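You operate a simulated robot arm through the tools that you are given. There is no shell and no other tool. Be economical: measure what you need, move in short steps, check, and stop when the job is done.

Carry out the task below with a simulated two-armed robot. There is one attempt and no reset: what you move stays moved.

## Task
Switch off the mains of vat 3, then rinse its white propeller and hang it in the middle fork.
Fine: mains off before the yellow lever; rinse to and fro in the large steel bucket; the fork is on the propeller rack; the yellow lever ends at FREE; the arm stays.

The check looks at the end state, three seconds after you hand in, the way a careful person would. Anything else that was tipped, shoved, dropped, spilled or broken makes it a failure.

## Robot
Two 7-joint arms with two-finger parallel grippers on one trunk, on a base that drives. Base frame: it is fixed to the floor where the robot stands at the start and does not move with it; the origin is under the middle of the robot, x ahead of it, y to its left, z up. Readings come in m, degrees, newtons and seconds.
The left shoulder is at the start at [0.05, 0.168, 1.057], the right one opposite. With the tool pointing down near the work surface each hand reaches from about 0.1 to 0.32 m from the robot's upright axis, wherever it stands, measured 20 degrees to its own side. Places, roughly: black dial of vat three [0.6, -0.2, 0.5]; black lever of vat three [0.6, 0, 0.9]; blue propeller [6.5, 4, 0.5]; draped cloth [8.5, -0.75, 1]; large red button of the left control box [7.4, 0.6, 1.6]; large red button of the right control box [8.8, -2.1, 1.6]; large red button of vat three [0.5, -0.2, 0.7]; large red button of vat two [0.5, 1.8, 0.7]; large steel bucket [0.4, -0.5, 0.2]; lever with the yellow ball on the stirrer of vat 3 [1.1, -1.1, 1.4]; main switch of vat three [0.6, 0, 0.7]; middle fork of the propeller rack [0.4, 0.6, 0.8]; stirrer of vat three [1.3, -0.9, 1.3]; white propeller [6.5, 4.25, 0.5]. Payload 1.57 kg a hand.
The TCP of each hand is the grasp point between the finger pads, 0.03 m short of the fingertips. In the tool frame z runs along the fingers and y along their closing line. Largest opening 0.08 m; finger width 0.017, thickness 0.012; the body of the gripper, 0.04 by 0.082 m, starts 0.08 m behind the TCP.
Orientation is that of the tool frame in the base frame, as [roll, pitch, yaw] about the fixed x, y, z axes, in that order (R = Rz(yaw) Ry(pitch) Rx(roll)). With the fingers straight down and closing along the base's y, the tool's x points along the base's -x, its y along +y and its z along -z.

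## Interface
- The arms move only by the tool servo_tool. It takes "left_steps", "right_steps" or both (then of equal length, played together; a hand with none holds still); each is a list of rows, each an object (a shift or turn left out is 0, a gripper value left out holds the last) with "slide": the shift along the base's x, y, z in units of 20 mm (1.0 is 20 mm), a list of three; "dr": the turn, a rotation vector about the base's x, y, z in units of 8 degrees (1.0 is 8 degrees), a list of three; "claw": the gripper command, from -1 (fully open) to 1 (shut), values between in proportion. In form: [{"slide": [tx, ty, tz], "dr": [ax, ay, az], "claw": claw}, ...]. A call has 1 to 12 rows; each row shifts and turns the commanded pose from where the row before left it. A call with a number of a shift or a turn outside -1 to 1 is refused whole. Rows are played at 5 a second. More than 0.05 m and 8.6 degrees between two rows, or a gripper value outside its range, and nothing of the call is played. Where a pose cannot be reached the arm comes as near as it can. A force on the tool above 90 N (or 10 N above the force at the start of the call, whichever is more), or a blocked arm, ends the call early, and 0.2 s more pass. Each finger travels about 0.045 m/s and halts on what it meets, pressing with about 31 N; the grip force reading is that of the motor and also rises with nothing between the fingers. The clock runs only during rows and for 0.2 s after the last one: add rows that do not move to give the fingers time. The reply holds the time, the measured pose of the TCP, the force on the tool along the base axes, the opening and the grip force, in the units named above and with some noise, with the torque about the TCP (base axes, N m) and any sound that the robot's microphone picked up.
- Cameras (640 x 400 px; columns grow to the right, rows downward): "scene" is now at [0.1308, 0.0067, 1.24]; the picture's right is [0.21, -0.98, 0.00], its down [-0.70, -0.15, -0.70] and it looks along [0.68, 0.14, -0.72] (base axes); focal length 214 px, centre (320, 200). "left" rides on the left gripper at [0.072, 0.007, -0.122] in its tool frame; the picture's right is [-0.09, 1.00, 0.00], its down [-0.84, -0.08, -0.54] and it looks along [-0.54, -0.05, 0.84] (tool axes); focal length 238 px, centre (320, 200). "right" rides on the right gripper at [0.072, -0.007, -0.122] in its tool frame; the picture's right is [0.09, 1.00, 0.00], its down [-0.84, 0.08, -0.54] and it looks along [-0.54, 0.05, 0.84] (tool axes); focal length 238 px, centre (320, 200). There is no depth. A picture from a camera that has moved, and an enlarged one, comes with that camera's place and axes in the base frame and with its lens. The place of the scene camera against the robot may be out by one fixed shift of up to 0.025 m in any direction.
- get_image(camera): a new picture of that camera. It takes no simulated time.
- raise_lower(by): slides the trunk up (or, below 0, down) by that many m; the arms and the scene camera ride with it, the base frame stays. It gives what a move gives, with no picture.
- roll_base(legs): drives the robot by 1 to 6 legs, each [ahead, left, turn to the left] in m, m and degrees, along the robot's own axes; the way and the turn of a leg run together, so that a leg with both is an arc; at most 1.5 m and 180 degrees a leg. The arms and the cameras ride along, it lands a little off, and it stops where it bumps. It gives what a move gives.
- aim_head(pan, tilt): turns the head with the scene camera to pan (to the left, within 80 degrees either way) and tilt (down, from -29 to 69), counted from straight ahead of the robot. It gives what a move gives.
- inspect(camera, box): a new picture of the part [left, top, right, bottom] of that camera's present view, enlarged. It takes no simulated time.
- close_job(): hands the job in; it is judged then, once.

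Go step by step. Nothing tells you exact positions but the pictures and the camera data: compare them with the known pose of the tool, close in by small moves and look again before you grip or let go. The budget is 120 turns and 108 pictures, counting those below and the enlarged ones. Unless the task says otherwise, let go and move clear before handing in, and close with one line.

The tools are called after "Emit:" as name(argument=value, ...) on one line, values as JSON. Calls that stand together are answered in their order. servo_tool: Moves the arms, as the interface text tells. Its arguments: {"type":"object","properties":{"left_steps":{"type":"array","items":{"type":"object","properties":{"slide":{"type":"array","items":{"type":"number"}},"dr":{"type":"array","items":{"type":"number"}},"claw":{"type":"number"}}}},"right_steps":{"type":"array","items":{"type":"object","properties":{"slide":{"type":"array","items":{"type":"number"}},"dr":{"type":"array","items":{"type":"number"}},"claw":{"type":"number"}}}}},"required":[]} The other tools are called the same way: raise_lower (by) slides the trunk up or down; roll_base (legs) drives the base; aim_head (pan, tilt) turns the head that bears the scene camera; get_image (camera) takes a picture; inspect (camera, box) takes an enlarged picture of a part of a camera's view; close_job () hands the job in.

At the start:

```text
clock: 0.0
left_eef_pos: [0.4473, 0.158, 1.1054]
left_tcp_rot: [180.0, 0.0, 180.0]
left_contact_force: [0.3, -0.5, -0.5]
left_torque: [0.01, 0.02, 0.01]
left_opening: 0.0801
left_gripper_force: 0.0
right_eef_pos: [0.5009, -0.2907, 1.0467]
right_tcp_rot: [-179.9, -0.1, 180.0]
right_contact_force: [-0.7, 0.0, -0.1]
right_torque: [0.0, -0.02, 0.03]
right_opening: 0.0801
right_gripper_force: 0.1
trunk travel left (down, up): [-0.225, 0.218]
robot x, y, heading: [-0.0013, -0.0011, 0.0]
head pan, tilt: [12.0, 45.8]
```

scene: 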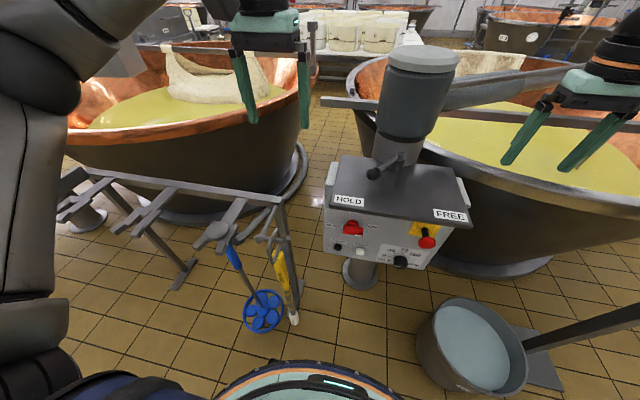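
right: 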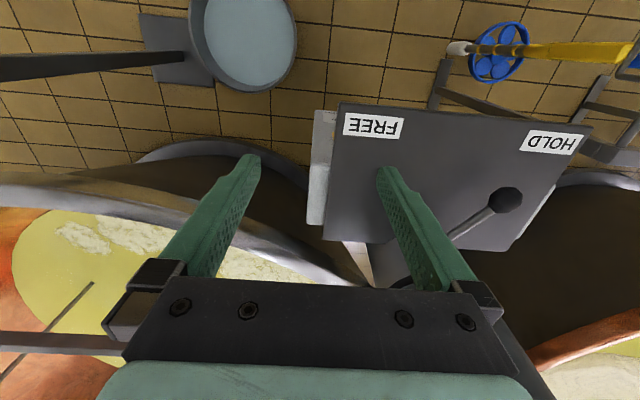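
left: 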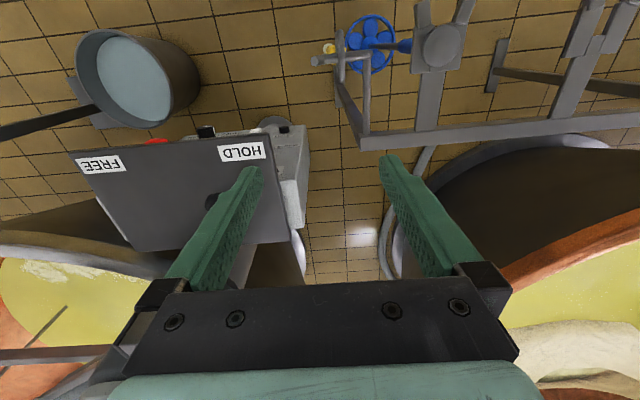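

I see the vat 3 console with HOLD/FREE labels, the rack to the left and the bucket to the right. I'll look toward the stirrer, and closely at the console.

Emit:
inspect(camera="scene", box=[310, 150, 480, 290])

Emit:
aim_head(pan=-35, tilt=10)

Emit:
get_image(camera="scene")

```text
2.86 times, centred on (395, 220) of scene
camera zoom: at [0.1308, 0.0067, 1.24], right [0.21, -0.98, 0.0], down [-0.7, -0.15, -0.7], along [0.68, 0.14, -0.72], focal length 613 px, centre (106, 143)
```

zoom: 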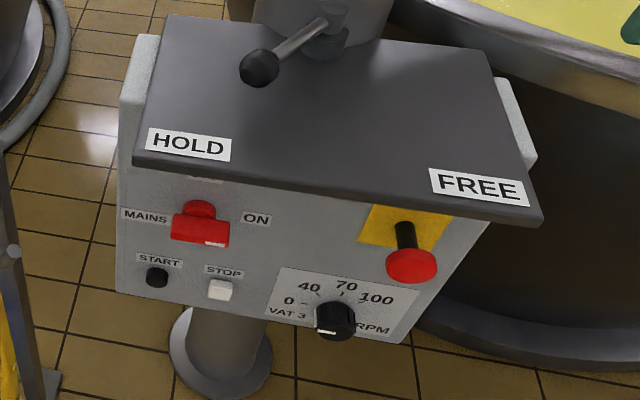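

```text
clock: 1.1
left_eef_pos: [0.4468, 0.1584, 1.1053]
left_tcp_rot: [-180.0, 0.0, 180.0]
left_contact_force: [0.3, 0.0, 0.0]
left_torque: [0.0, -0.01, 0.0]
left_opening: 0.0799
left_gripper_force: 0.0
right_eef_pos: [0.4995, -0.2901, 1.0468]
right_tcp_rot: [-180.0, 0.0, 180.0]
right_contact_force: [-0.3, 0.9, 0.1]
right_torque: [0.02, -0.01, 0.01]
right_opening: 0.08
right_gripper_force: 0.1
trunk travel left (down, up): [-0.225, 0.218]
robot x, y, heading: [-0.0036, 0.0024, 0.1]
head pan, tilt: [-35.0, 10.0]
```

```text
103 pictures are left
camera scene: at [0.1281, -0.0633, 1.2961], right [-0.57, -0.82, 0.0], down [-0.14, 0.1, -0.98], along [0.81, -0.56, -0.17], focal length 214 px, centre (320, 200)
```

scene: 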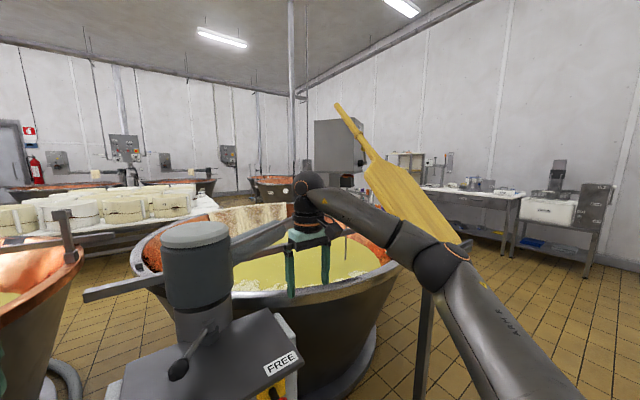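

The right arm hides the stirrer. I'll swing the right hand back and out and look again.

Emit:
servo_tool(right_steps=[{"slide": [-1, -0.5, 0]}, {"slide": [-1, -0.5, 0]}, {"slide": [-1, -0.5, 0]}, {"slide": [-1, -0.5, 0]}, {"slide": [-1, -0.5, 0]}, {"slide": [-1, -0.5, 0]}, {"slide": [-1, -0.5, -0.5]}, {"slide": [-1, -0.5, -0.5]}, {"slide": [-0.5, -0.5, -0.5]}])

Emit:
get_image(camera="scene")

```text
clock: 3.1
left_eef_pos: [0.4475, 0.1583, 1.1059]
left_tcp_rot: [-180.0, 0.0, -180.0]
left_contact_force: [0.4, 0.1, -0.1]
left_torque: [0.01, -0.03, 0.06]
left_opening: 0.0801
left_gripper_force: 0.0
right_eef_pos: [0.3289, -0.3816, 1.0174]
right_tcp_rot: [180.0, 0.0, -179.9]
right_contact_force: [1.0, 0.0, 0.6]
right_torque: [-0.03, 0.02, -0.01]
right_opening: 0.0801
right_gripper_force: 0.1
trunk travel left (down, up): [-0.225, 0.218]
robot x, y, heading: [-0.002, -0.0008, -0.3]
head pan, tilt: [-35.0, 10.0]
```

```text
102 pictures are left
camera scene: at [0.128, -0.0635, 1.2961], right [-0.57, -0.82, 0.0], down [-0.14, 0.1, -0.98], along [0.81, -0.56, -0.17], focal length 214 px, centre (320, 200)
```

scene: 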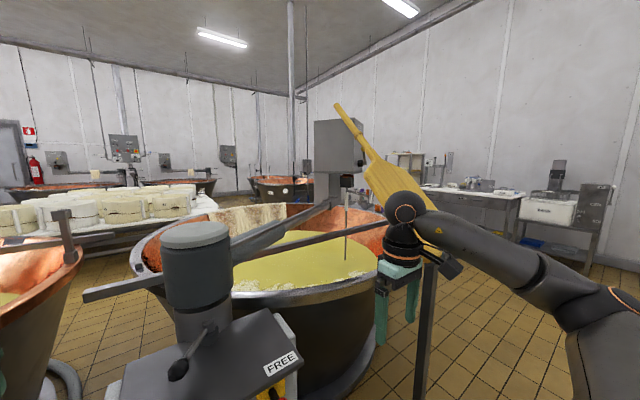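

Emit:
inspect(camera="scene", box=[270, 100, 450, 300])

```text
2.00 times, centred on (360, 200) of scene
camera zoom: at [0.128, -0.0635, 1.2961], right [-0.57, -0.82, 0.0], down [-0.14, 0.1, -0.98], along [0.81, -0.56, -0.17], focal length 429 px, centre (240, 200)
```

zoom: 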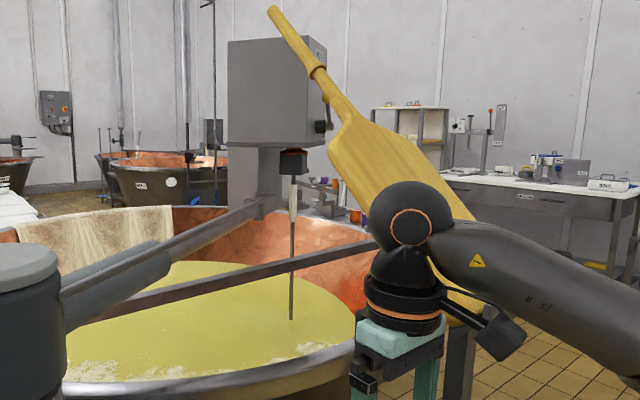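

I need a closer look at the main switch. I'll aim the head down at the console.

Emit:
aim_head(pan=0, tilt=50)

Emit:
inspect(camera="scene", box=[270, 180, 350, 230])

Emit:
get_image(camera="scene")

```text
clock: 4.2
left_eef_pos: [0.4473, 0.1586, 1.1048]
left_tcp_rot: [-180.0, 0.0, -180.0]
left_contact_force: [0.0, 0.2, -0.2]
left_torque: [0.0, 0.01, -0.01]
left_opening: 0.0803
left_gripper_force: 0.1
right_eef_pos: [0.3296, -0.3812, 1.0158]
right_tcp_rot: [179.9, -0.1, -180.0]
right_contact_force: [-0.6, 0.1, -0.5]
right_torque: [-0.03, -0.04, -0.02]
right_opening: 0.08
right_gripper_force: 0.1
trunk travel left (down, up): [-0.225, 0.218]
robot x, y, heading: [-0.001, -0.0, 0.1]
head pan, tilt: [0.0, 50.0]
```

```text
8.00 times, centred on (310, 205) of scene
camera zoom: at [0.1289, -0.0101, 1.2343], right [0.0, -1.0, 0.0], down [-0.77, 0.0, -0.64], along [0.64, 0.0, -0.77], focal length 1716 px, centre (400, 160)
```

zoom: 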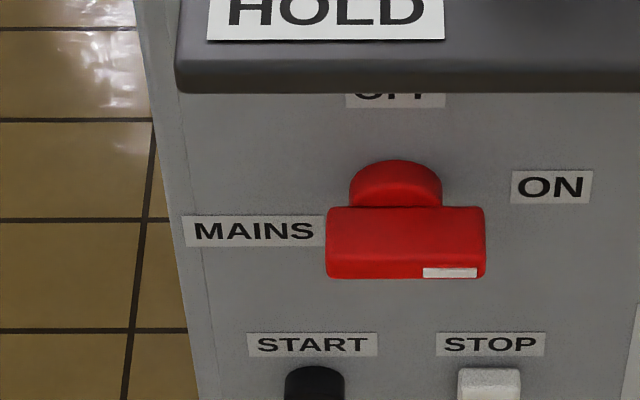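

```text
99 pictures are left
camera scene: at [0.1289, -0.0101, 1.2343], right [0.0, -1.0, 0.0], down [-0.77, 0.0, -0.64], along [0.64, 0.0, -0.77], focal length 214 px, centre (320, 200)
```

scene: 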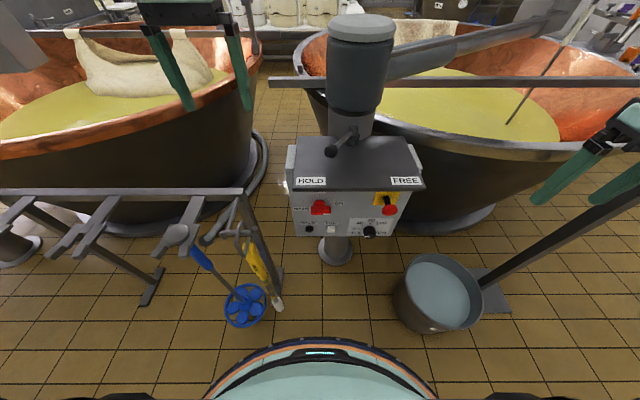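

The mains switch is a rotary handle with its white mark at ON, so it must turn a quarter counter-clockwise to OFF at the top. I'll turn the right hand to point forward in free space.

Emit:
servo_tool(right_steps=[{"slide": [0.4, 0.4, -0.2], "dr": [0, -0.9375, 0]}, {"slide": [0.4, 0.4, -0.2], "dr": [0, -0.9375, 0]}, {"slide": [0.4, 0.4, -0.2], "dr": [0, -0.9375, 0]}, {"slide": [0.4, 0.4, -0.2], "dr": [0, -0.9375, 0]}, {"slide": [0.4, 0.4, -0.2], "dr": [0, -0.9375, 0]}, {"slide": [0.4, 0.4, -0.2], "dr": [0, -0.9375, 0]}, {"slide": [0.4, 0.4, -0.2], "dr": [0, -0.9375, 0]}, {"slide": [0.4, 0.4, -0.2], "dr": [0, -0.9375, 0]}, {"slide": [0.4, 0.4, -0.2], "dr": [0, -0.9375, 0]}, {"slide": [0.4, 0.4, -0.2], "dr": [0, -0.9375, 0]}, {"slide": [0.4, 0.4, -0.2], "dr": [0, -0.9375, 0]}, {"slide": [0.4, 0.4, -0.2], "dr": [0, -0.9375, 0]}])

```text
clock: 6.8
left_eef_pos: [0.4466, 0.1581, 1.1063]
left_tcp_rot: [179.9, 0.1, -180.0]
left_contact_force: [0.7, 0.2, -0.1]
left_torque: [0.04, -0.05, 0.01]
left_opening: 0.0799
left_gripper_force: 0.0
right_eef_pos: [0.44, -0.359, 0.9994]
right_tcp_rot: [-172.1, 81.7, -174.4]
right_contact_force: [1.5, -0.7, 5.5]
right_torque: [-0.02, 0.46, -0.02]
right_opening: 0.0799
right_gripper_force: 0.1
right hand out of reach, approached as far as the arm can: row 7, 8, 9, 10, 11, 12
trunk travel left (down, up): [-0.225, 0.218]
robot x, y, heading: [-0.0028, 0.0018, 0.1]
head pan, tilt: [0.0, 50.0]
```

Emit:
servo_tool(right_steps=[{"slide": [0, 0.5, -1]}, {"slide": [0, 0.5, -1]}, {"slide": [0, 0.5, -1]}, {"slide": [0, 0.5, -1]}, {"slide": [0, 0.5, -1]}, {"slide": [0, 0.5, -1]}, {"slide": [0, 0, -1]}, {"slide": [0, 0, -1]}, {"slide": [0, 0, -1]}, {"slide": [0, 0, -1]}])

Emit:
get_image(camera="scene")

Emit:
get_image(camera="right")

```text
clock: 9.0
left_eef_pos: [0.4474, 0.1561, 1.1056]
left_tcp_rot: [179.9, 0.0, 179.9]
left_contact_force: [0.1, 0.4, 0.1]
left_torque: [0.01, -0.01, -0.01]
left_opening: 0.0801
left_gripper_force: 0.1
right_eef_pos: [0.3724, -0.4006, 0.8737]
right_tcp_rot: [-172.6, 82.4, -175.1]
right_contact_force: [0.7, 0.7, 0.1]
right_torque: [-0.03, -0.02, 0.02]
right_opening: 0.0799
right_gripper_force: 0.0
right hand out of reach, approached as far as the arm can: row 1, 2, 3, 4, 5, 6, 7, 8, 9, 10
trunk travel left (down, up): [-0.225, 0.218]
robot x, y, heading: [0.0001, 0.0011, 0.1]
head pan, tilt: [0.0, 50.0]
```

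```text
98 pictures are left
camera scene: at [0.1288, -0.01, 1.2343], right [0.0, -1.0, 0.0], down [-0.77, 0.0, -0.64], along [0.64, 0.0, -0.77], focal length 214 px, centre (320, 200)
```

scene: 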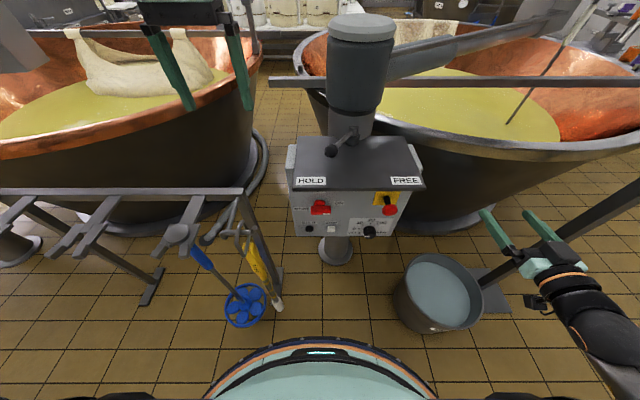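

```text
97 pictures are left
camera right: at [0.2409, -0.4035, 0.8183], right [0.03, 0.99, -0.11], down [-0.42, 0.11, 0.9], along [0.9, 0.02, 0.43], focal length 238 px, centre (320, 200)
```

right: 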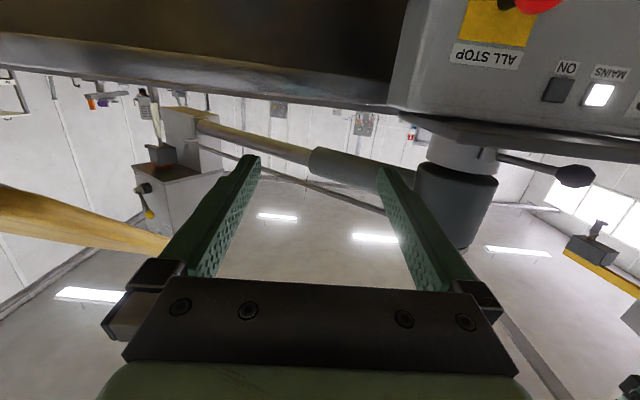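

The hand struggles in this orientation. I'll roll it a quarter about its forward axis (the orientation the switch needs anyway) and see if reach improves.

Emit:
servo_tool(right_steps=[{"dr": [0.9375, 0, 0]}, {"dr": [0.9375, 0, 0]}, {"dr": [0.9375, 0, 0]}, {"dr": [0.9375, 0, 0]}, {"dr": [0.9375, 0, 0]}, {"dr": [0.9375, 0, 0]}, {"dr": [0.9375, 0, 0]}, {"dr": [0.9375, 0, 0]}, {"dr": [0.9375, 0, 0]}, {"dr": [0.9375, 0, 0]}, {"dr": [0.9375, 0, 0]}, {"dr": [0.9375, 0, 0]}])

Emit:
get_image(camera="scene")

```text
clock: 11.6
left_eef_pos: [0.4468, 0.1573, 1.1056]
left_tcp_rot: [179.9, 0.0, -179.9]
left_contact_force: [0.4, 0.4, -0.7]
left_torque: [-0.01, -0.03, -0.01]
left_opening: 0.08
left_gripper_force: 0.1
right_eef_pos: [0.3711, -0.4037, 0.8743]
right_tcp_rot: [92.4, 0.5, 97.4]
right_contact_force: [0.5, -1.3, 0.0]
right_torque: [0.02, -0.02, 0.01]
right_opening: 0.0797
right_gripper_force: 0.0
trunk travel left (down, up): [-0.225, 0.218]
robot x, y, heading: [-0.0003, -0.0016, -0.0]
head pan, tilt: [0.0, 50.0]
```

```text
96 pictures are left
camera scene: at [0.1289, -0.01, 1.2342], right [0.0, -1.0, 0.0], down [-0.77, 0.0, -0.64], along [0.64, 0.0, -0.77], focal length 214 px, centre (320, 200)
```

scene: 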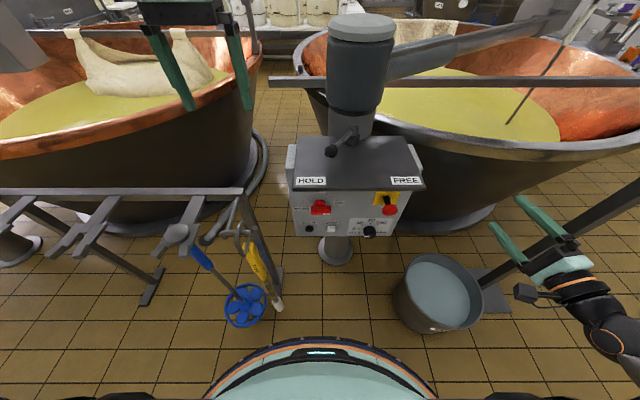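

Emit:
servo_tool(right_steps=[{"slide": [0, 1, -0.5], "dr": [0, 0, -0.45]}, {"slide": [0, 1, -0.5], "dr": [0, 0, -0.45]}, {"slide": [0, 1, -0.5]}, {"slide": [0, 1, -0.5]}, {"slide": [0, 1, -0.5]}, {"slide": [0, 1, -0.5]}, {"slide": [0, 1, -0.5]}, {"slide": [0, 1, -0.5]}, {"slide": [0, 1, -0.5]}, {"slide": [0, 1, -0.5]}, {"slide": [0, 1, -0.5]}, {"slide": [0, 1, -0.5]}])

Emit:
get_image(camera="scene")

Emit:
get_image(camera="right")

```text
clock: 14.2
left_eef_pos: [0.4479, 0.1573, 1.1064]
left_tcp_rot: [180.0, 0.0, -180.0]
left_contact_force: [-0.5, -0.2, 0.1]
left_torque: [-0.02, 0.02, 0.0]
left_opening: 0.0799
left_gripper_force: 0.2
right_eef_pos: [0.3726, -0.1606, 0.7546]
right_tcp_rot: [92.4, 0.7, 90.2]
right_contact_force: [0.5, -0.2, 0.2]
right_torque: [-0.03, 0.01, -0.03]
right_opening: 0.08
right_gripper_force: 0.1
trunk travel left (down, up): [-0.225, 0.218]
robot x, y, heading: [0.0018, 0.002, -0.3]
head pan, tilt: [0.0, 50.0]
```

```text
95 pictures are left
camera scene: at [0.1289, -0.0099, 1.2343], right [0.0, -1.0, 0.0], down [-0.77, 0.0, -0.64], along [0.64, 0.0, -0.77], focal length 214 px, centre (320, 200)
```

scene: 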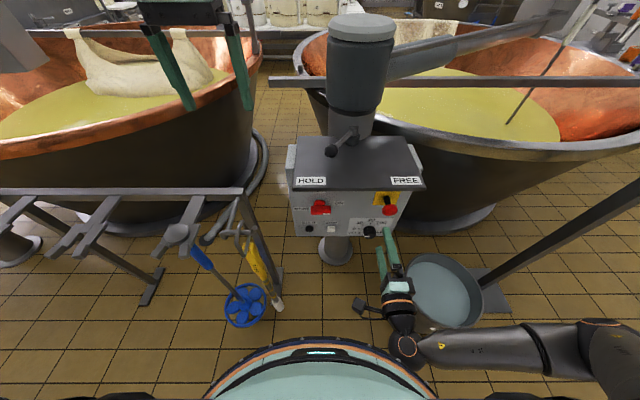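

```text
94 pictures are left
camera right: at [0.249, -0.0896, 0.7518], right [0.04, 0.1, 0.99], down [-0.54, -0.84, 0.11], along [0.84, -0.54, 0.02], focal length 238 px, centre (320, 200)
```

right: 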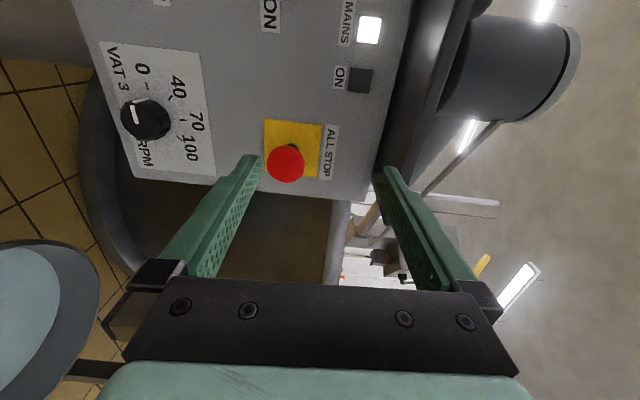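

Reach is good now. I'll move left to stand before the mains switch and look.

Emit:
servo_tool(right_steps=[{"slide": [0, 1, -0.4]}, {"slide": [0, 1, -0.4]}, {"slide": [0, 1, -0.4]}, {"slide": [0, 1, -0.4]}, {"slide": [0, 1, -0.4]}, {"slide": [0, 1, -0.4]}, {"slide": [0, 1, -0.4], "dr": [-0.3, 0, 0]}])

Emit:
get_image(camera="right")

```text
clock: 15.8
left_eef_pos: [0.446, 0.1571, 1.1047]
left_tcp_rot: [180.0, -0.1, -179.9]
left_contact_force: [0.5, 0.7, 0.4]
left_torque: [0.01, 0.02, -0.01]
left_opening: 0.0801
left_gripper_force: 0.2
right_eef_pos: [0.3712, -0.0234, 0.6971]
right_tcp_rot: [92.5, 2.9, 90.2]
right_contact_force: [0.6, 0.7, 0.7]
right_torque: [0.02, 0.0, -0.04]
right_opening: 0.0798
right_gripper_force: 0.2
trunk travel left (down, up): [-0.225, 0.218]
robot x, y, heading: [-0.0002, -0.0015, -0.1]
head pan, tilt: [0.0, 50.0]
```

```text
93 pictures are left
camera right: at [0.2494, 0.0489, 0.6919], right [0.04, 0.14, 0.99], down [-0.54, -0.83, 0.15], along [0.84, -0.54, 0.04], focal length 238 px, centre (320, 200)
```

right: 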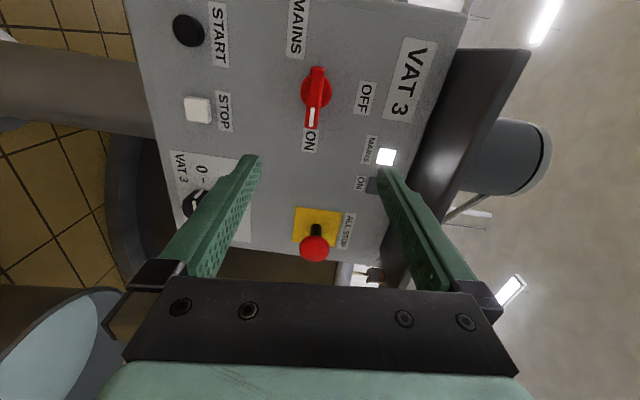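

The switch is in clear view; I place its handle at about [0.55, 0.0, 0.68]. I'll close in to x=0.50 and look again.

Emit:
servo_tool(right_steps=[{"slide": [1, 0.2, -0.17], "dr": [0.36, 0, 0]}, {"slide": [1, 0.2, -0.17], "dr": [0, -0.31, 0]}, {"slide": [1, 0.2, -0.17]}, {"slide": [1, 0.2, -0.17]}, {"slide": [1, 0.2, -0.17]}, {"slide": [1, 0, 0]}])

Emit:
get_image(camera="right")

Emit:
inspect(camera="scene", box=[260, 160, 420, 260])

```text
clock: 17.2
left_eef_pos: [0.446, 0.1574, 1.104]
left_tcp_rot: [180.0, 0.0, 179.9]
left_contact_force: [0.4, -1.0, 0.1]
left_torque: [0.02, 0.01, 0.03]
left_opening: 0.0804
left_gripper_force: 0.1
right_eef_pos: [0.4924, -0.0029, 0.6819]
right_tcp_rot: [90.1, 0.1, 90.3]
right_contact_force: [0.4, 0.2, -0.5]
right_torque: [0.02, 0.0, -0.01]
right_opening: 0.0801
right_gripper_force: 0.1
trunk travel left (down, up): [-0.225, 0.218]
robot x, y, heading: [-0.0018, 0.0028, -0.2]
head pan, tilt: [0.0, 50.0]
```

```text
92 pictures are left
camera right: at [0.3692, 0.0686, 0.676], right [0.0, 0.09, 1.0], down [-0.54, -0.84, 0.08], along [0.84, -0.54, 0.05], focal length 238 px, centre (320, 200)
```

right: 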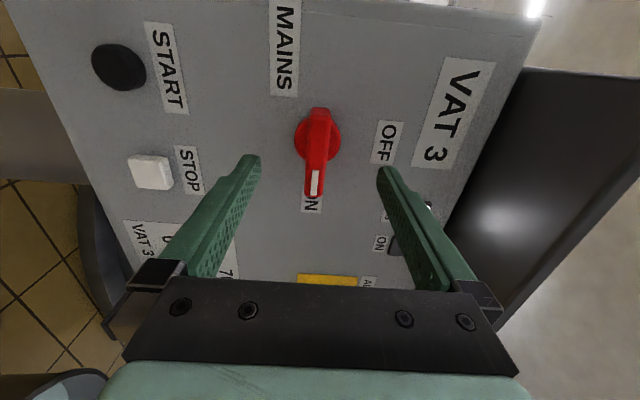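

```text
4.00 times, centred on (340, 210) of scene
camera zoom: at [0.1289, -0.01, 1.2342], right [0.0, -1.0, 0.0], down [-0.77, 0.0, -0.64], along [0.64, 0.0, -0.77], focal length 858 px, centre (240, 160)
```

zoom: 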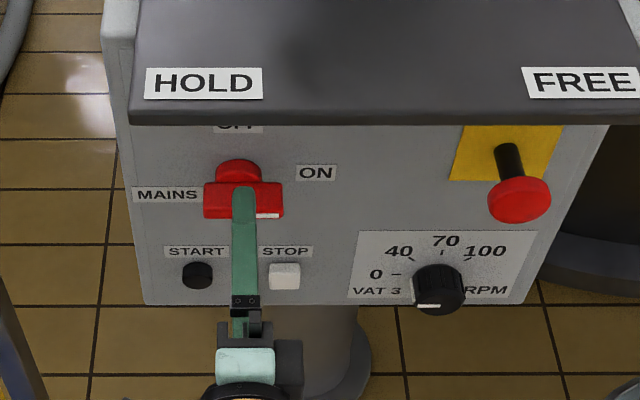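

Aligned well. I'll advance about 45 mm and close on the handle.

Emit:
servo_tool(right_steps=[{"slide": [0.75, 0.05, 0]}, {"slide": [0.75, 0.05, 0]}, {"slide": [0.75, 0.05, 0]}])

Emit:
get_image(camera="right")

```text
clock: 18.0
left_eef_pos: [0.4469, 0.1572, 1.1058]
left_tcp_rot: [180.0, 0.0, 180.0]
left_contact_force: [0.0, 0.1, -1.0]
left_torque: [0.04, 0.01, 0.02]
left_opening: 0.0799
left_gripper_force: 0.1
right_eef_pos: [0.5355, -0.0012, 0.6816]
right_tcp_rot: [90.0, 0.2, 90.2]
right_contact_force: [0.4, -0.9, 0.3]
right_torque: [-0.01, 0.01, 0.01]
right_opening: 0.0801
right_gripper_force: 0.1
trunk travel left (down, up): [-0.225, 0.218]
robot x, y, heading: [0.002, -0.0028, 0.0]
head pan, tilt: [0.0, 50.0]
```

```text
90 pictures are left
camera right: at [0.4136, 0.0717, 0.6754], right [0.0, 0.09, 1.0], down [-0.54, -0.84, 0.08], along [0.84, -0.54, 0.05], focal length 238 px, centre (320, 200)
```

right: 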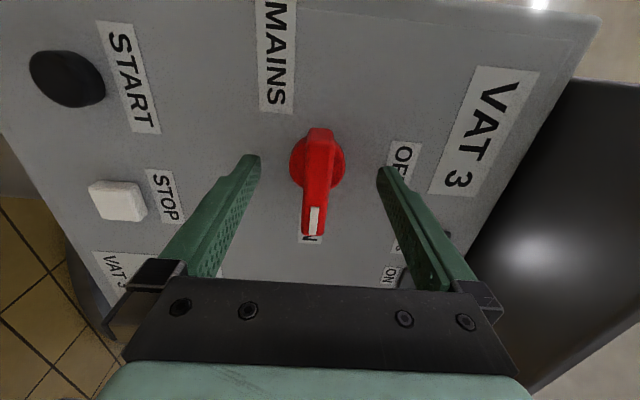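

Emit:
servo_tool(right_steps=[{"slide": [0.4, 0.05, 0]}, {"claw": 1}, {"claw": 1}, {"claw": 1}, {"claw": 1}, {"claw": 1}, {"claw": 1}])

Emit:
get_image(camera="right")

```text
clock: 19.6
left_eef_pos: [0.4475, 0.1577, 1.1056]
left_tcp_rot: [179.9, 0.0, 179.9]
left_contact_force: [-0.9, -0.3, 0.4]
left_torque: [-0.01, 0.01, -0.02]
left_opening: 0.08
left_gripper_force: 0.1
right_eef_pos: [0.5435, 0.0016, 0.6804]
right_tcp_rot: [90.1, 0.2, 90.1]
right_contact_force: [0.7, 1.1, -7.5]
right_torque: [0.01, 0.25, -0.06]
right_opening: 0.0389
right_gripper_force: 43.7
trunk travel left (down, up): [-0.225, 0.218]
robot x, y, heading: [0.0005, -0.0003, 0.2]
head pan, tilt: [0.0, 50.0]
```

```text
89 pictures are left
camera right: at [0.4211, 0.0731, 0.6736], right [0.0, 0.1, 1.0], down [-0.54, -0.84, 0.08], along [0.84, -0.54, 0.05], focal length 238 px, centre (320, 200)
```

right: 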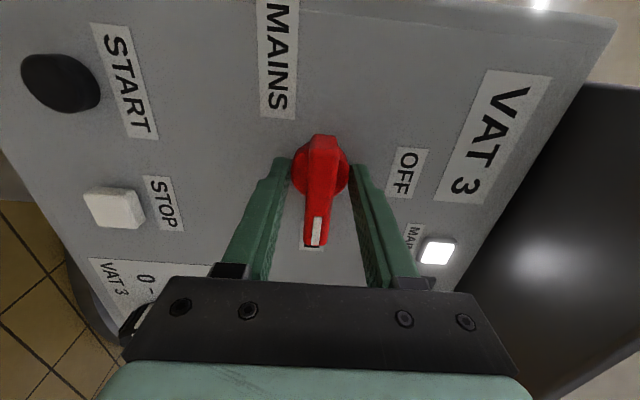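

The tips hold the round base rather than the bar. I'll open, back out a little and close on the bar.

Emit:
servo_tool(right_steps=[{"claw": 0}, {"claw": -0.2}, {"slide": [-0.8, 0, 0]}, {"claw": 1}, {"claw": 1}, {"claw": 1}, {"claw": 1}, {"claw": 1}])

Emit:
get_image(camera="right")

```text
clock: 21.4
left_eef_pos: [0.4472, 0.1576, 1.1053]
left_tcp_rot: [-180.0, 0.0, 180.0]
left_contact_force: [-0.4, -0.2, 0.2]
left_torque: [-0.01, -0.01, 0.01]
left_opening: 0.0802
left_gripper_force: 0.1
right_eef_pos: [0.5276, 0.0012, 0.6793]
right_tcp_rot: [90.1, 0.2, 90.1]
right_contact_force: [-1.6, 0.2, -5.7]
right_torque: [0.0, -0.2, 0.15]
right_opening: 0.0159
right_gripper_force: 31.1
trunk travel left (down, up): [-0.225, 0.218]
robot x, y, heading: [0.0002, 0.0017, -0.1]
head pan, tilt: [0.0, 50.0]
```

```text
88 pictures are left
camera right: at [0.405, 0.0729, 0.6735], right [0.0, 0.1, 1.0], down [-0.54, -0.84, 0.08], along [0.84, -0.54, 0.05], focal length 238 px, centre (320, 200)
```

right: 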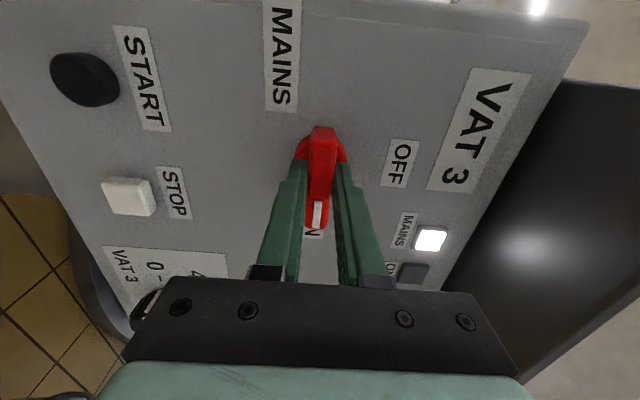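

The bar is gripped. Now I turn it a quarter counter-clockwise.

Emit:
servo_tool(right_steps=[{"dr": [-0.9, 0, 0]}, {"dr": [-0.9, 0, 0]}, {"dr": [-0.9, 0, 0]}, {"dr": [-0.9, 0, 0]}, {"dr": [-0.9, 0, 0]}, {"dr": [-0.9, 0, 0]}])

Emit:
get_image(camera="right")

```text
clock: 22.8
left_eef_pos: [0.4484, 0.1577, 1.1051]
left_tcp_rot: [180.0, 0.0, 180.0]
left_contact_force: [-0.8, 0.2, 0.3]
left_torque: [0.01, -0.05, 0.01]
left_opening: 0.0799
left_gripper_force: 0.0
right_eef_pos: [0.5281, -0.0001, 0.6814]
right_tcp_rot: [90.4, 43.5, 90.2]
right_contact_force: [1.0, -6.8, -9.1]
right_torque: [-0.04, -0.76, -0.11]
right_opening: 0.0158
right_gripper_force: 31.5
trunk travel left (down, up): [-0.225, 0.218]
robot x, y, heading: [-0.0006, -0.003, -0.3]
head pan, tilt: [0.0, 50.0]
```

```text
87 pictures are left
camera right: at [0.4056, 0.0482, 0.6273], right [0.0, 0.75, 0.66], down [-0.54, -0.55, 0.63], along [0.84, -0.36, 0.4], focal length 238 px, centre (320, 200)
```

right: 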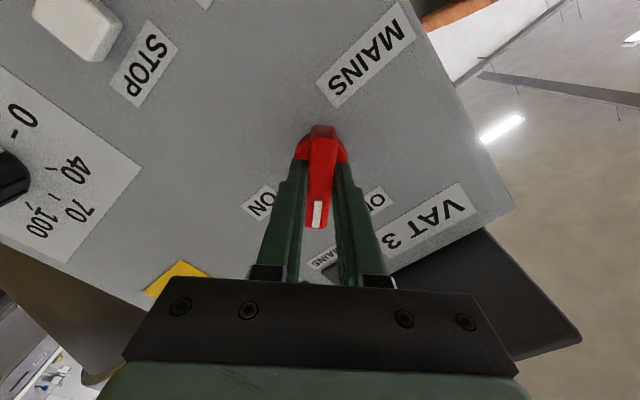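

Emit:
servo_tool(right_steps=[{"dr": [-0.9, 0, 0]}, {"dr": [-0.9, 0, 0]}, {"dr": [-0.9, 0, 0]}, {"dr": [-0.9, 0, 0]}, {"dr": [-0.9, 0, 0]}, {"dr": [-0.9, 0, 0]}, {"dr": [-0.5, 0, 0]}])

Emit:
get_image(camera="right")

```text
clock: 24.4
left_eef_pos: [0.4476, 0.1572, 1.1064]
left_tcp_rot: [180.0, 0.0, 180.0]
left_contact_force: [-0.2, -0.2, -0.5]
left_torque: [0.01, -0.02, 0.02]
left_opening: 0.0798
left_gripper_force: 0.0
right_eef_pos: [0.5277, 0.0003, 0.6809]
right_tcp_rot: [90.3, 46.9, 90.3]
right_contact_force: [1.1, -13.9, -6.5]
right_torque: [0.0, 0.0, 0.49]
right_opening: 0.0159
right_gripper_force: 31.1
right hand out of reach, approached as far as the arm can: row 1, 2, 3, 4, 5, 6, 7
trunk travel left (down, up): [-0.225, 0.218]
robot x, y, heading: [0.0016, -0.0002, 0.2]
head pan, tilt: [0.0, 50.0]
```

```text
86 pictures are left
camera right: at [0.4057, 0.045, 0.6245], right [0.0, 0.79, 0.61], down [-0.54, -0.52, 0.67], along [0.84, -0.33, 0.42], focal length 238 px, centre (320, 200)
```

right: 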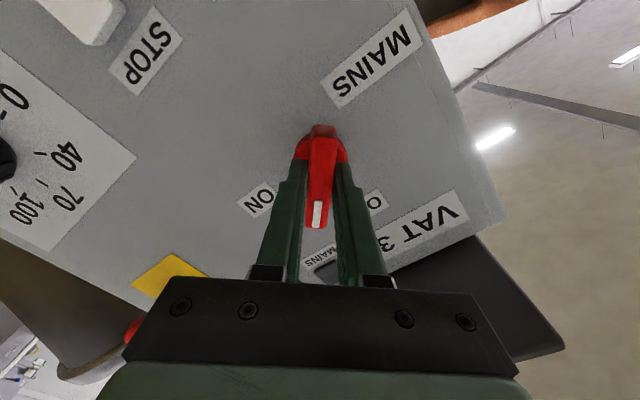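

The wrist is at its limit midway. I'll let go, back out, roll the hand half a turn the other way and re-grip.

Emit:
servo_tool(right_steps=[{"claw": -0.3}, {"claw": -0.6}, {"slide": [-1, 0, 0], "claw": -1}, {"slide": [-1, 0, 0]}, {"slide": [-1, 0, 0]}, {"slide": [-1, 0, 0], "dr": [1, 0, 0]}, {"dr": [1, 0, 0]}, {"dr": [1, 0, 0]}, {"dr": [1, 0, 0]}, {"dr": [1, 0, 0]}, {"dr": [1, 0, 0]}, {"dr": [1, 0, 0]}])

Emit:
servo_tool(right_steps=[{"dr": [1, 0, 0]}, {"dr": [1, 0, 0]}, {"dr": [1, 0, 0]}, {"dr": [1, 0, 0]}, {"dr": [1, 0, 0]}, {"dr": [1, 0, 0]}, {"dr": [1, 0, 0]}, {"dr": [1, 0, 0]}, {"dr": [1, 0, 0]}, {"dr": [1, 0, 0]}, {"dr": [1, 0, 0]}, {"dr": [1, 0, 0]}])

Emit:
get_image(camera="right")

```text
clock: 27.0
left_eef_pos: [0.4466, 0.1572, 1.1067]
left_tcp_rot: [-180.0, 0.0, -179.9]
left_contact_force: [0.3, 0.2, -0.2]
left_torque: [-0.01, 0.01, 0.01]
left_opening: 0.0802
left_gripper_force: 0.0
right_eef_pos: [0.4486, 0.0011, 0.6809]
right_tcp_rot: [89.8, -9.2, 90.2]
right_contact_force: [-0.9, -0.3, 0.7]
right_torque: [-0.03, -0.01, 0.01]
right_opening: 0.0801
right_gripper_force: 0.0
trunk travel left (down, up): [-0.225, 0.218]
robot x, y, heading: [-0.0002, 0.0003, 0.0]
head pan, tilt: [0.0, 50.0]
```

```text
clock: 29.6
left_eef_pos: [0.4463, 0.1576, 1.1061]
left_tcp_rot: [-179.9, 0.1, 180.0]
left_contact_force: [0.1, 0.3, -0.8]
left_torque: [-0.03, -0.02, -0.01]
left_opening: 0.0797
left_gripper_force: 0.1
right_eef_pos: [0.4472, 0.0013, 0.682]
right_tcp_rot: [-89.2, -74.7, -90.9]
right_contact_force: [0.3, 0.2, 1.3]
right_torque: [0.01, -0.02, -0.03]
right_opening: 0.0801
right_gripper_force: 0.1
trunk travel left (down, up): [-0.225, 0.218]
robot x, y, heading: [-0.0003, -0.0027, 0.2]
head pan, tilt: [0.0, 50.0]
```

```text
85 pictures are left
camera right: at [0.3253, -0.0105, 0.7527], right [0.0, -0.99, -0.17], down [-0.54, 0.15, -0.83], along [0.84, 0.09, -0.53], focal length 238 px, centre (320, 200)
```

right: 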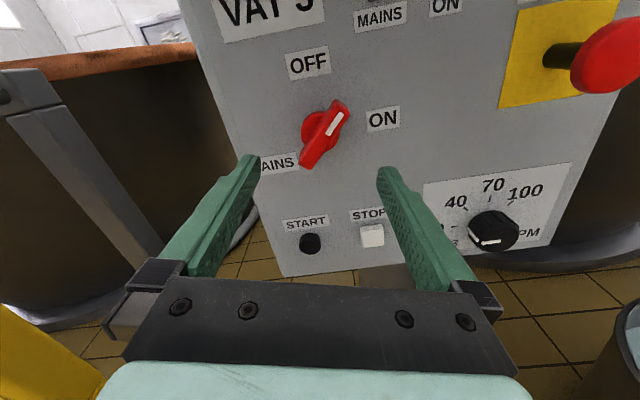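

Emit:
servo_tool(right_steps=[{"dr": [0.9, 0, 0]}, {"dr": [0.9, 0, 0]}, {"dr": [0.9, 0, 0]}, {"dr": [0.8, 0, 0]}, {"slide": [1, 0, 0]}, {"slide": [1, 0, 0]}])

Emit:
get_image(camera="right")

```text
clock: 31.0
left_eef_pos: [0.4487, 0.1578, 1.1056]
left_tcp_rot: [180.0, 0.1, 180.0]
left_contact_force: [-0.8, -0.4, -0.1]
left_torque: [0.04, 0.0, 0.01]
left_opening: 0.0802
left_gripper_force: 0.1
right_eef_pos: [0.4875, 0.0008, 0.6826]
right_tcp_rot: [-89.8, -46.9, -90.3]
right_contact_force: [0.2, 0.0, 0.1]
right_torque: [0.03, -0.01, -0.01]
right_opening: 0.0802
right_gripper_force: 0.1
trunk travel left (down, up): [-0.225, 0.218]
robot x, y, heading: [0.0021, -0.0042, -0.1]
head pan, tilt: [0.0, 50.0]
```

```text
84 pictures are left
camera right: at [0.3652, -0.0418, 0.7389], right [0.0, -0.79, -0.61], down [-0.54, 0.52, -0.67], along [0.84, 0.33, -0.43], focal length 238 px, centre (320, 200)
```

right: 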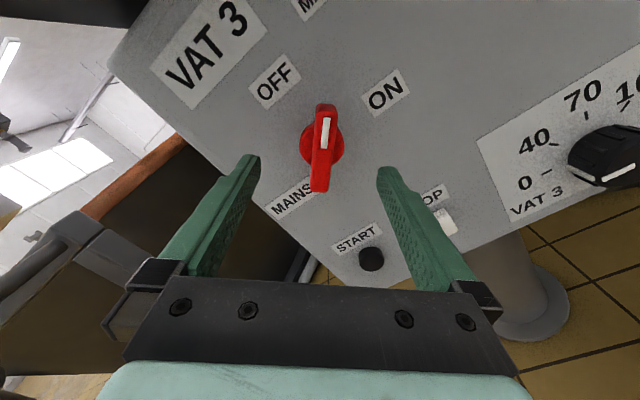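

Aligned with the half-turned bar. I'll go in, grip it and turn the remaining 45 degrees.

Emit:
servo_tool(right_steps=[{"slide": [1, 0, -0.05]}, {"slide": [1, 0, 0]}, {"claw": 1}, {"claw": 1}, {"claw": 1}, {"claw": 1}, {"claw": 1}, {"claw": 1}])

Emit:
servo_tool(right_steps=[{"dr": [-0.9, 0, 0]}, {"dr": [-0.9, 0, 0]}, {"dr": [-0.9, 0, 0]}, {"dr": [-0.9, 0, 0]}, {"dr": [-0.9, 0, 0]}, {"dr": [-0.9, 0, 0]}, {"dr": [-0.3, 0, 0]}])

Emit:
get_image(camera="right")

```text
clock: 32.8
left_eef_pos: [0.4466, 0.1556, 1.1042]
left_tcp_rot: [180.0, 0.0, -180.0]
left_contact_force: [0.6, -0.3, 0.7]
left_torque: [-0.01, -0.03, -0.01]
left_opening: 0.0801
left_gripper_force: 0.0
right_eef_pos: [0.5263, 0.0004, 0.6815]
right_tcp_rot: [-89.8, -47.0, -90.2]
right_contact_force: [0.4, -2.4, -1.8]
right_torque: [-0.01, -0.35, 0.27]
right_opening: 0.0159
right_gripper_force: 31.4
trunk travel left (down, up): [-0.225, 0.218]
robot x, y, heading: [-0.0026, -0.0012, -0.0]
head pan, tilt: [0.0, 50.0]
```

```text
clock: 34.4
left_eef_pos: [0.4466, 0.1567, 1.106]
left_tcp_rot: [-180.0, 0.0, -180.0]
left_contact_force: [0.3, 0.2, 0.2]
left_torque: [-0.03, -0.01, -0.01]
left_opening: 0.0799
left_gripper_force: 0.0
right_eef_pos: [0.5277, 0.0012, 0.6807]
right_tcp_rot: [85.9, -87.5, 94.1]
right_contact_force: [-10.2, -6.3, -0.5]
right_torque: [0.67, 0.36, 0.4]
right_opening: 0.0167
right_gripper_force: 31.6
trunk travel left (down, up): [-0.225, 0.218]
robot x, y, heading: [-0.0014, 0.0015, 0.1]
head pan, tilt: [0.0, 50.0]
```

```text
83 pictures are left
camera right: at [0.4052, 0.0117, 0.7517], right [0.0, -0.99, 0.14], down [-0.54, -0.11, -0.83], along [0.84, -0.07, -0.53], focal length 238 px, centre (320, 200)
```

right: 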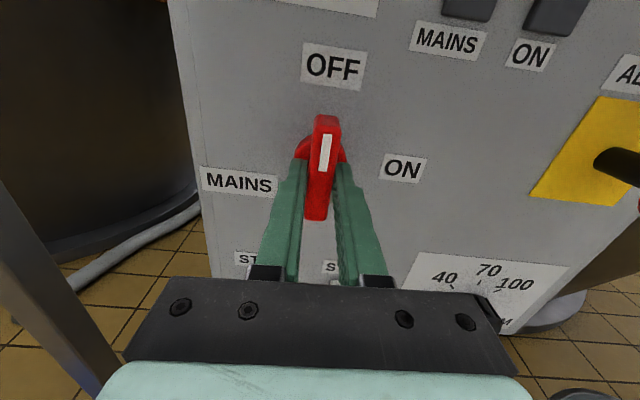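

Mains lamp is dark and the mark is at OFF. I'll let go and back out, then look toward the stirrer.

Emit:
servo_tool(right_steps=[{"claw": 0}, {"claw": -0.5}, {"slide": [-1, 0, 0], "claw": -0.5}, {"slide": [-1, 0, 0]}, {"slide": [-1, 0, 0]}, {"slide": [-1, 0, 0]}, {"slide": [-1, -0.5, 0]}, {"slide": [-1, -0.5, 0]}, {"slide": [-1, -0.5, 0.5]}, {"slide": [-1, -0.5, 0.5]}, {"slide": [-0.5, -0.5, 0.5]}])

Emit:
aim_head(pan=-45, tilt=30)

Emit:
get_image(camera="scene")

Emit:
inspect(camera="right", box=[200, 0, 520, 200])

```text
clock: 37.0
left_eef_pos: [0.4471, 0.1582, 1.1058]
left_tcp_rot: [180.0, -0.1, 180.0]
left_contact_force: [0.2, -0.1, -0.3]
left_torque: [0.01, 0.0, -0.02]
left_opening: 0.0801
left_gripper_force: 0.1
right_eef_pos: [0.4067, -0.0607, 0.7539]
right_tcp_rot: [19.5, -81.7, 158.7]
right_contact_force: [-0.3, 0.6, -0.1]
right_torque: [0.0, -0.02, -0.01]
right_opening: 0.0599
right_gripper_force: 0.0
trunk travel left (down, up): [-0.225, 0.218]
robot x, y, heading: [-0.0007, -0.0011, 0.1]
head pan, tilt: [0.0, 50.0]
stopped in row 11 (right hand): the arm was blocked; the commanded pose is now the measured one
```

```text
clock: 38.1
left_eef_pos: [0.4474, 0.1574, 1.1062]
left_tcp_rot: [-179.9, 0.0, -179.9]
left_contact_force: [0.3, 0.5, 0.4]
left_torque: [-0.02, 0.0, 0.02]
left_opening: 0.0802
left_gripper_force: 0.0
right_eef_pos: [0.4052, -0.0593, 0.7546]
right_tcp_rot: [19.4, -81.7, 158.9]
right_contact_force: [1.3, 0.0, 0.5]
right_torque: [-0.01, 0.02, 0.0]
right_opening: 0.0603
right_gripper_force: 0.1
trunk travel left (down, up): [-0.225, 0.218]
robot x, y, heading: [0.0028, -0.0026, -0.1]
head pan, tilt: [-45.0, 30.0]
```

```text
82 pictures are left
camera scene: at [0.1159, -0.0739, 1.2637], right [-0.71, -0.71, 0.0], down [-0.35, 0.35, -0.87], along [0.61, -0.61, -0.5], focal length 214 px, centre (320, 200)
```

scene: 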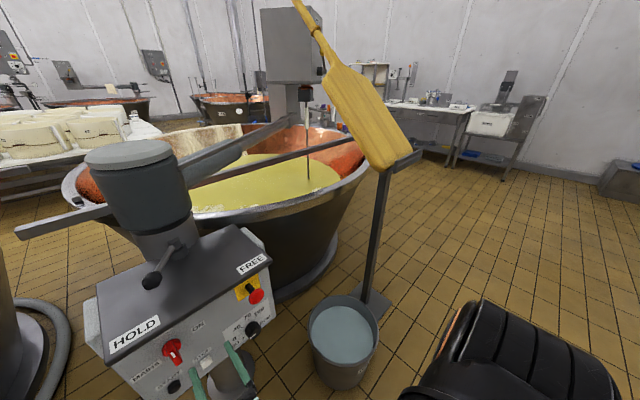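

```text
2.00 times, centred on (360, 100) of right
camera zoom: at [0.2757, -0.0453, 0.8076], right [-0.05, -0.99, 0.14], down [-0.43, -0.11, -0.9], along [0.9, -0.1, -0.42], focal length 477 px, centre (240, 400)
```

zoom: 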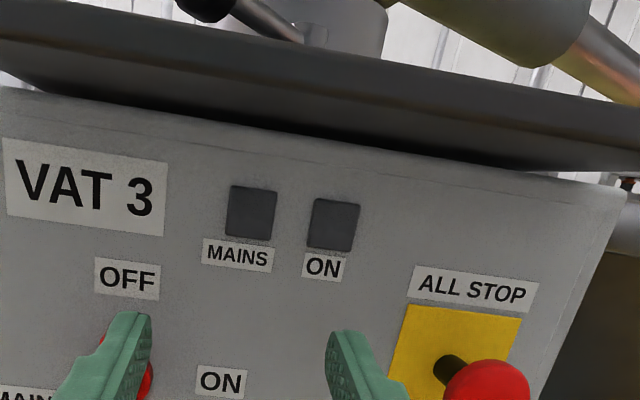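

Mains and motor lamps are both dark. Now I drive round the bucket and the paddle stand to the right side of vat 3: back a bit, turn right, drive on.

Emit:
roll_base(legs=[[-0.2, 0, 0], [0, 0, -90], [1.4, 0, 0], [0, 0, 120]])

Emit:
aim_head(pan=0, tilt=15)

Emit:
get_image(camera="scene")

```text
clock: 55.1
left_eef_pos: [0.1038, -1.0017, 1.1064]
left_tcp_rot: [-180.0, 0.0, -147.0]
left_contact_force: [0.5, -0.1, 0.3]
left_torque: [0.0, 0.0, 0.0]
left_opening: 0.0801
left_gripper_force: 0.0
right_eef_pos: [0.1867, -1.2068, 0.7532]
right_tcp_rot: [19.4, -81.7, -168.2]
right_contact_force: [0.5, -0.3, 0.2]
right_torque: [0.02, -0.04, -0.03]
right_opening: 0.06
right_gripper_force: 0.0
trunk travel left (down, up): [-0.225, 0.218]
robot x, y, heading: [-0.1861, -1.3769, 33.0]
head pan, tilt: [-45.0, 30.0]
```

```text
clock: 56.2
left_eef_pos: [0.1037, -1.0, 1.1058]
left_tcp_rot: [-180.0, 0.1, -147.1]
left_contact_force: [0.8, -0.5, 0.4]
left_torque: [0.01, -0.01, -0.02]
left_opening: 0.0801
left_gripper_force: 0.1
right_eef_pos: [0.1877, -1.2051, 0.7545]
right_tcp_rot: [19.4, -81.6, -168.3]
right_contact_force: [0.1, 0.4, 0.1]
right_torque: [-0.02, -0.01, 0.04]
right_opening: 0.06
right_gripper_force: 0.0
trunk travel left (down, up): [-0.225, 0.218]
robot x, y, heading: [-0.1846, -1.3723, 33.1]
head pan, tilt: [0.0, 15.0]
```

```text
80 pictures are left
camera scene: at [-0.0618, -1.3146, 1.288], right [0.54, -0.84, 0.0], down [-0.22, -0.14, -0.97], along [0.81, 0.52, -0.26], focal length 214 px, centre (320, 200)
```

scene: 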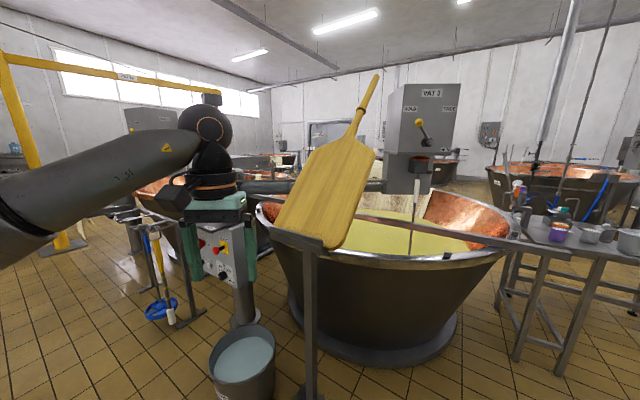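

Now I see the gearbox with HOLD and FREE labels and the yellow lever. I'll zoom.

Emit:
inspect(camera="scene", box=[370, 70, 490, 270])

Emit:
inspect(camera="scene", box=[380, 80, 480, 150])

```text
2.00 times, centred on (430, 170) of scene
camera zoom: at [-0.0618, -1.3146, 1.288], right [0.54, -0.84, 0.0], down [-0.22, -0.14, -0.97], along [0.81, 0.52, -0.26], focal length 429 px, centre (100, 260)
```

zoom: 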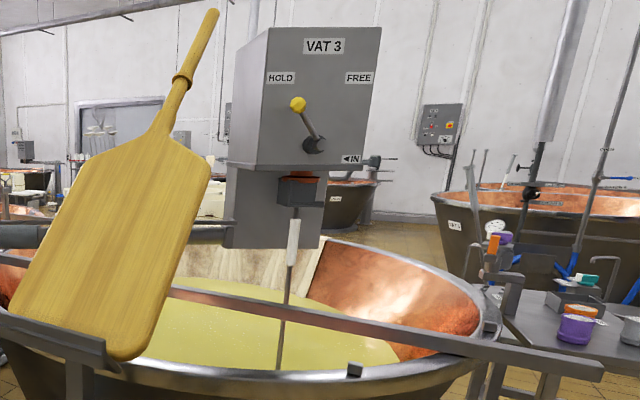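

```text
5.71 times, centred on (430, 115) of scene
camera zoom: at [-0.0618, -1.3146, 1.288], right [0.54, -0.84, 0.0], down [-0.22, -0.14, -0.97], along [0.81, 0.52, -0.26], focal length 1226 px, centre (-309, 686)
```

zoom: 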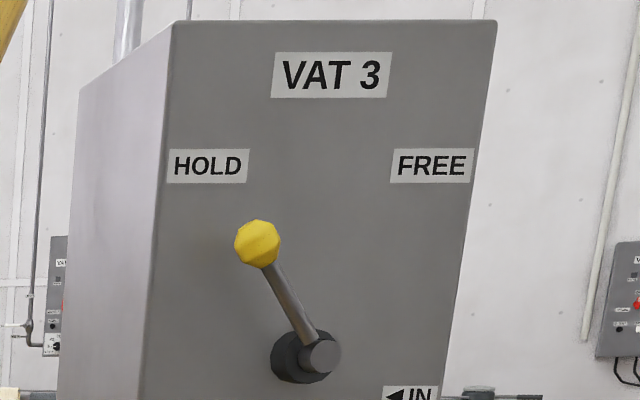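

The yellow lever is at HOLD (ball near [1.1, -1.13, 1.39]); the propeller's white sleeve hangs below the chuck. Before driving closer I raise the right hand above rim height and draw the left hand in, away from the paddle.

Emit:
servo_tool(right_steps=[{"slide": [0.4, -0.5, 1]}, {"slide": [0.4, -0.5, 1]}, {"slide": [0.4, -0.5, 1]}, {"slide": [0.4, -0.5, 1]}, {"slide": [0.4, -0.5, 1]}, {"slide": [0.4, -0.5, 1]}, {"slide": [0.4, -0.5, 1]}, {"slide": [0.4, -0.5, 1]}, {"slide": [0, 0, 1]}, {"slide": [0, 0, 1]}, {"slide": [0, 0, 1]}, {"slide": [0, 0, 1]}], left_steps=[{"slide": [0, 0, 1]}, {"slide": [0, 0, 1]}, {"slide": [0, 0, 1]}, {"slide": [0, 0, 1]}, {"slide": [0, 0, 1]}, {"slide": [0, 0, 0]}, {"slide": [0, 0, 0]}, {"slide": [0, 0, 0]}, {"slide": [0, 0, 0]}, {"slide": [0, 0, 0]}, {"slide": [0, 0, 0]}, {"slide": [0, 0, 0]}])

Emit:
get_image(camera="scene")

```text
clock: 57.7
left_eef_pos: [0.1033, -1.0009, 1.2056]
left_tcp_rot: [179.9, 0.1, -147.1]
left_contact_force: [0.8, -0.5, 0.0]
left_torque: [-0.01, 0.01, 0.01]
left_opening: 0.0801
left_gripper_force: 0.1
right_eef_pos: [0.2536, -1.2677, 0.8172]
right_tcp_rot: [77.6, -79.9, 132.0]
right_contact_force: [0.0, 0.1, 0.0]
right_torque: [-0.01, 0.01, -0.01]
right_opening: 0.0601
right_gripper_force: 0.0
trunk travel left (down, up): [-0.225, 0.218]
robot x, y, heading: [-0.1816, -1.3739, 33.0]
head pan, tilt: [0.0, 15.0]
stopped in row 7 (right hand): the arm was blocked; the commanded pose is now the measured one
```

```text
77 pictures are left
camera scene: at [-0.0619, -1.3146, 1.288], right [0.54, -0.84, 0.0], down [-0.22, -0.14, -0.97], along [0.81, 0.52, -0.26], focal length 214 px, centre (320, 200)
```

scene: 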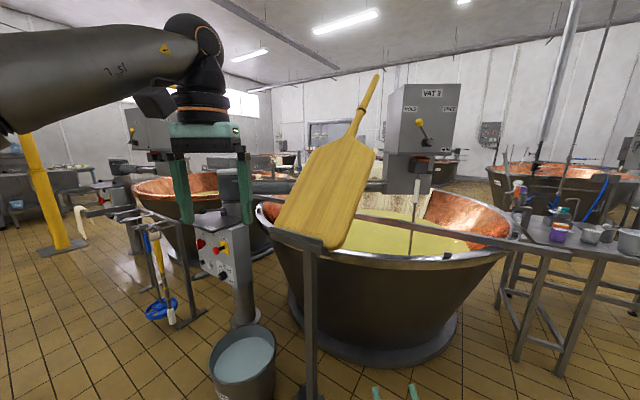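

Emit:
aim_head(pan=-20, tilt=60)

Emit:
get_image(camera="scene")

```text
clock: 58.9
left_eef_pos: [0.1051, -0.9989, 1.2051]
left_tcp_rot: [179.9, 0.0, -147.1]
left_contact_force: [1.0, 0.3, 0.4]
left_torque: [0.03, 0.02, -0.03]
left_opening: 0.0799
left_gripper_force: 0.1
right_eef_pos: [0.2527, -1.268, 0.8175]
right_tcp_rot: [77.7, -79.9, 132.0]
right_contact_force: [1.3, -0.4, 0.1]
right_torque: [-0.02, 0.04, 0.01]
right_opening: 0.0601
right_gripper_force: 0.1
trunk travel left (down, up): [-0.225, 0.218]
robot x, y, heading: [-0.1833, -1.3781, 32.8]
head pan, tilt: [-20.0, 60.0]
```

```text
76 pictures are left
camera scene: at [-0.0753, -1.3503, 1.2217], right [0.22, -0.97, 0.0], down [-0.84, -0.19, -0.5], along [0.49, 0.11, -0.87], focal length 214 px, centre (320, 200)
```

scene: 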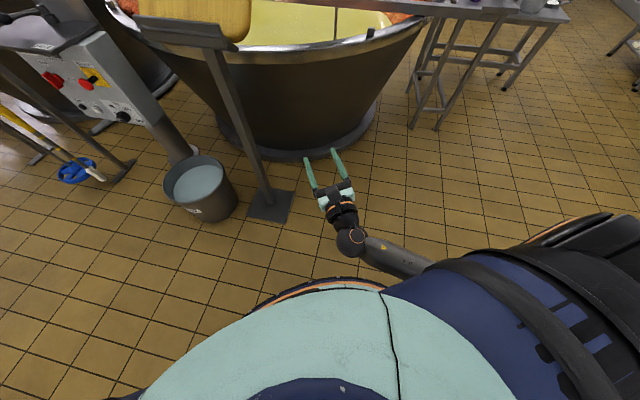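

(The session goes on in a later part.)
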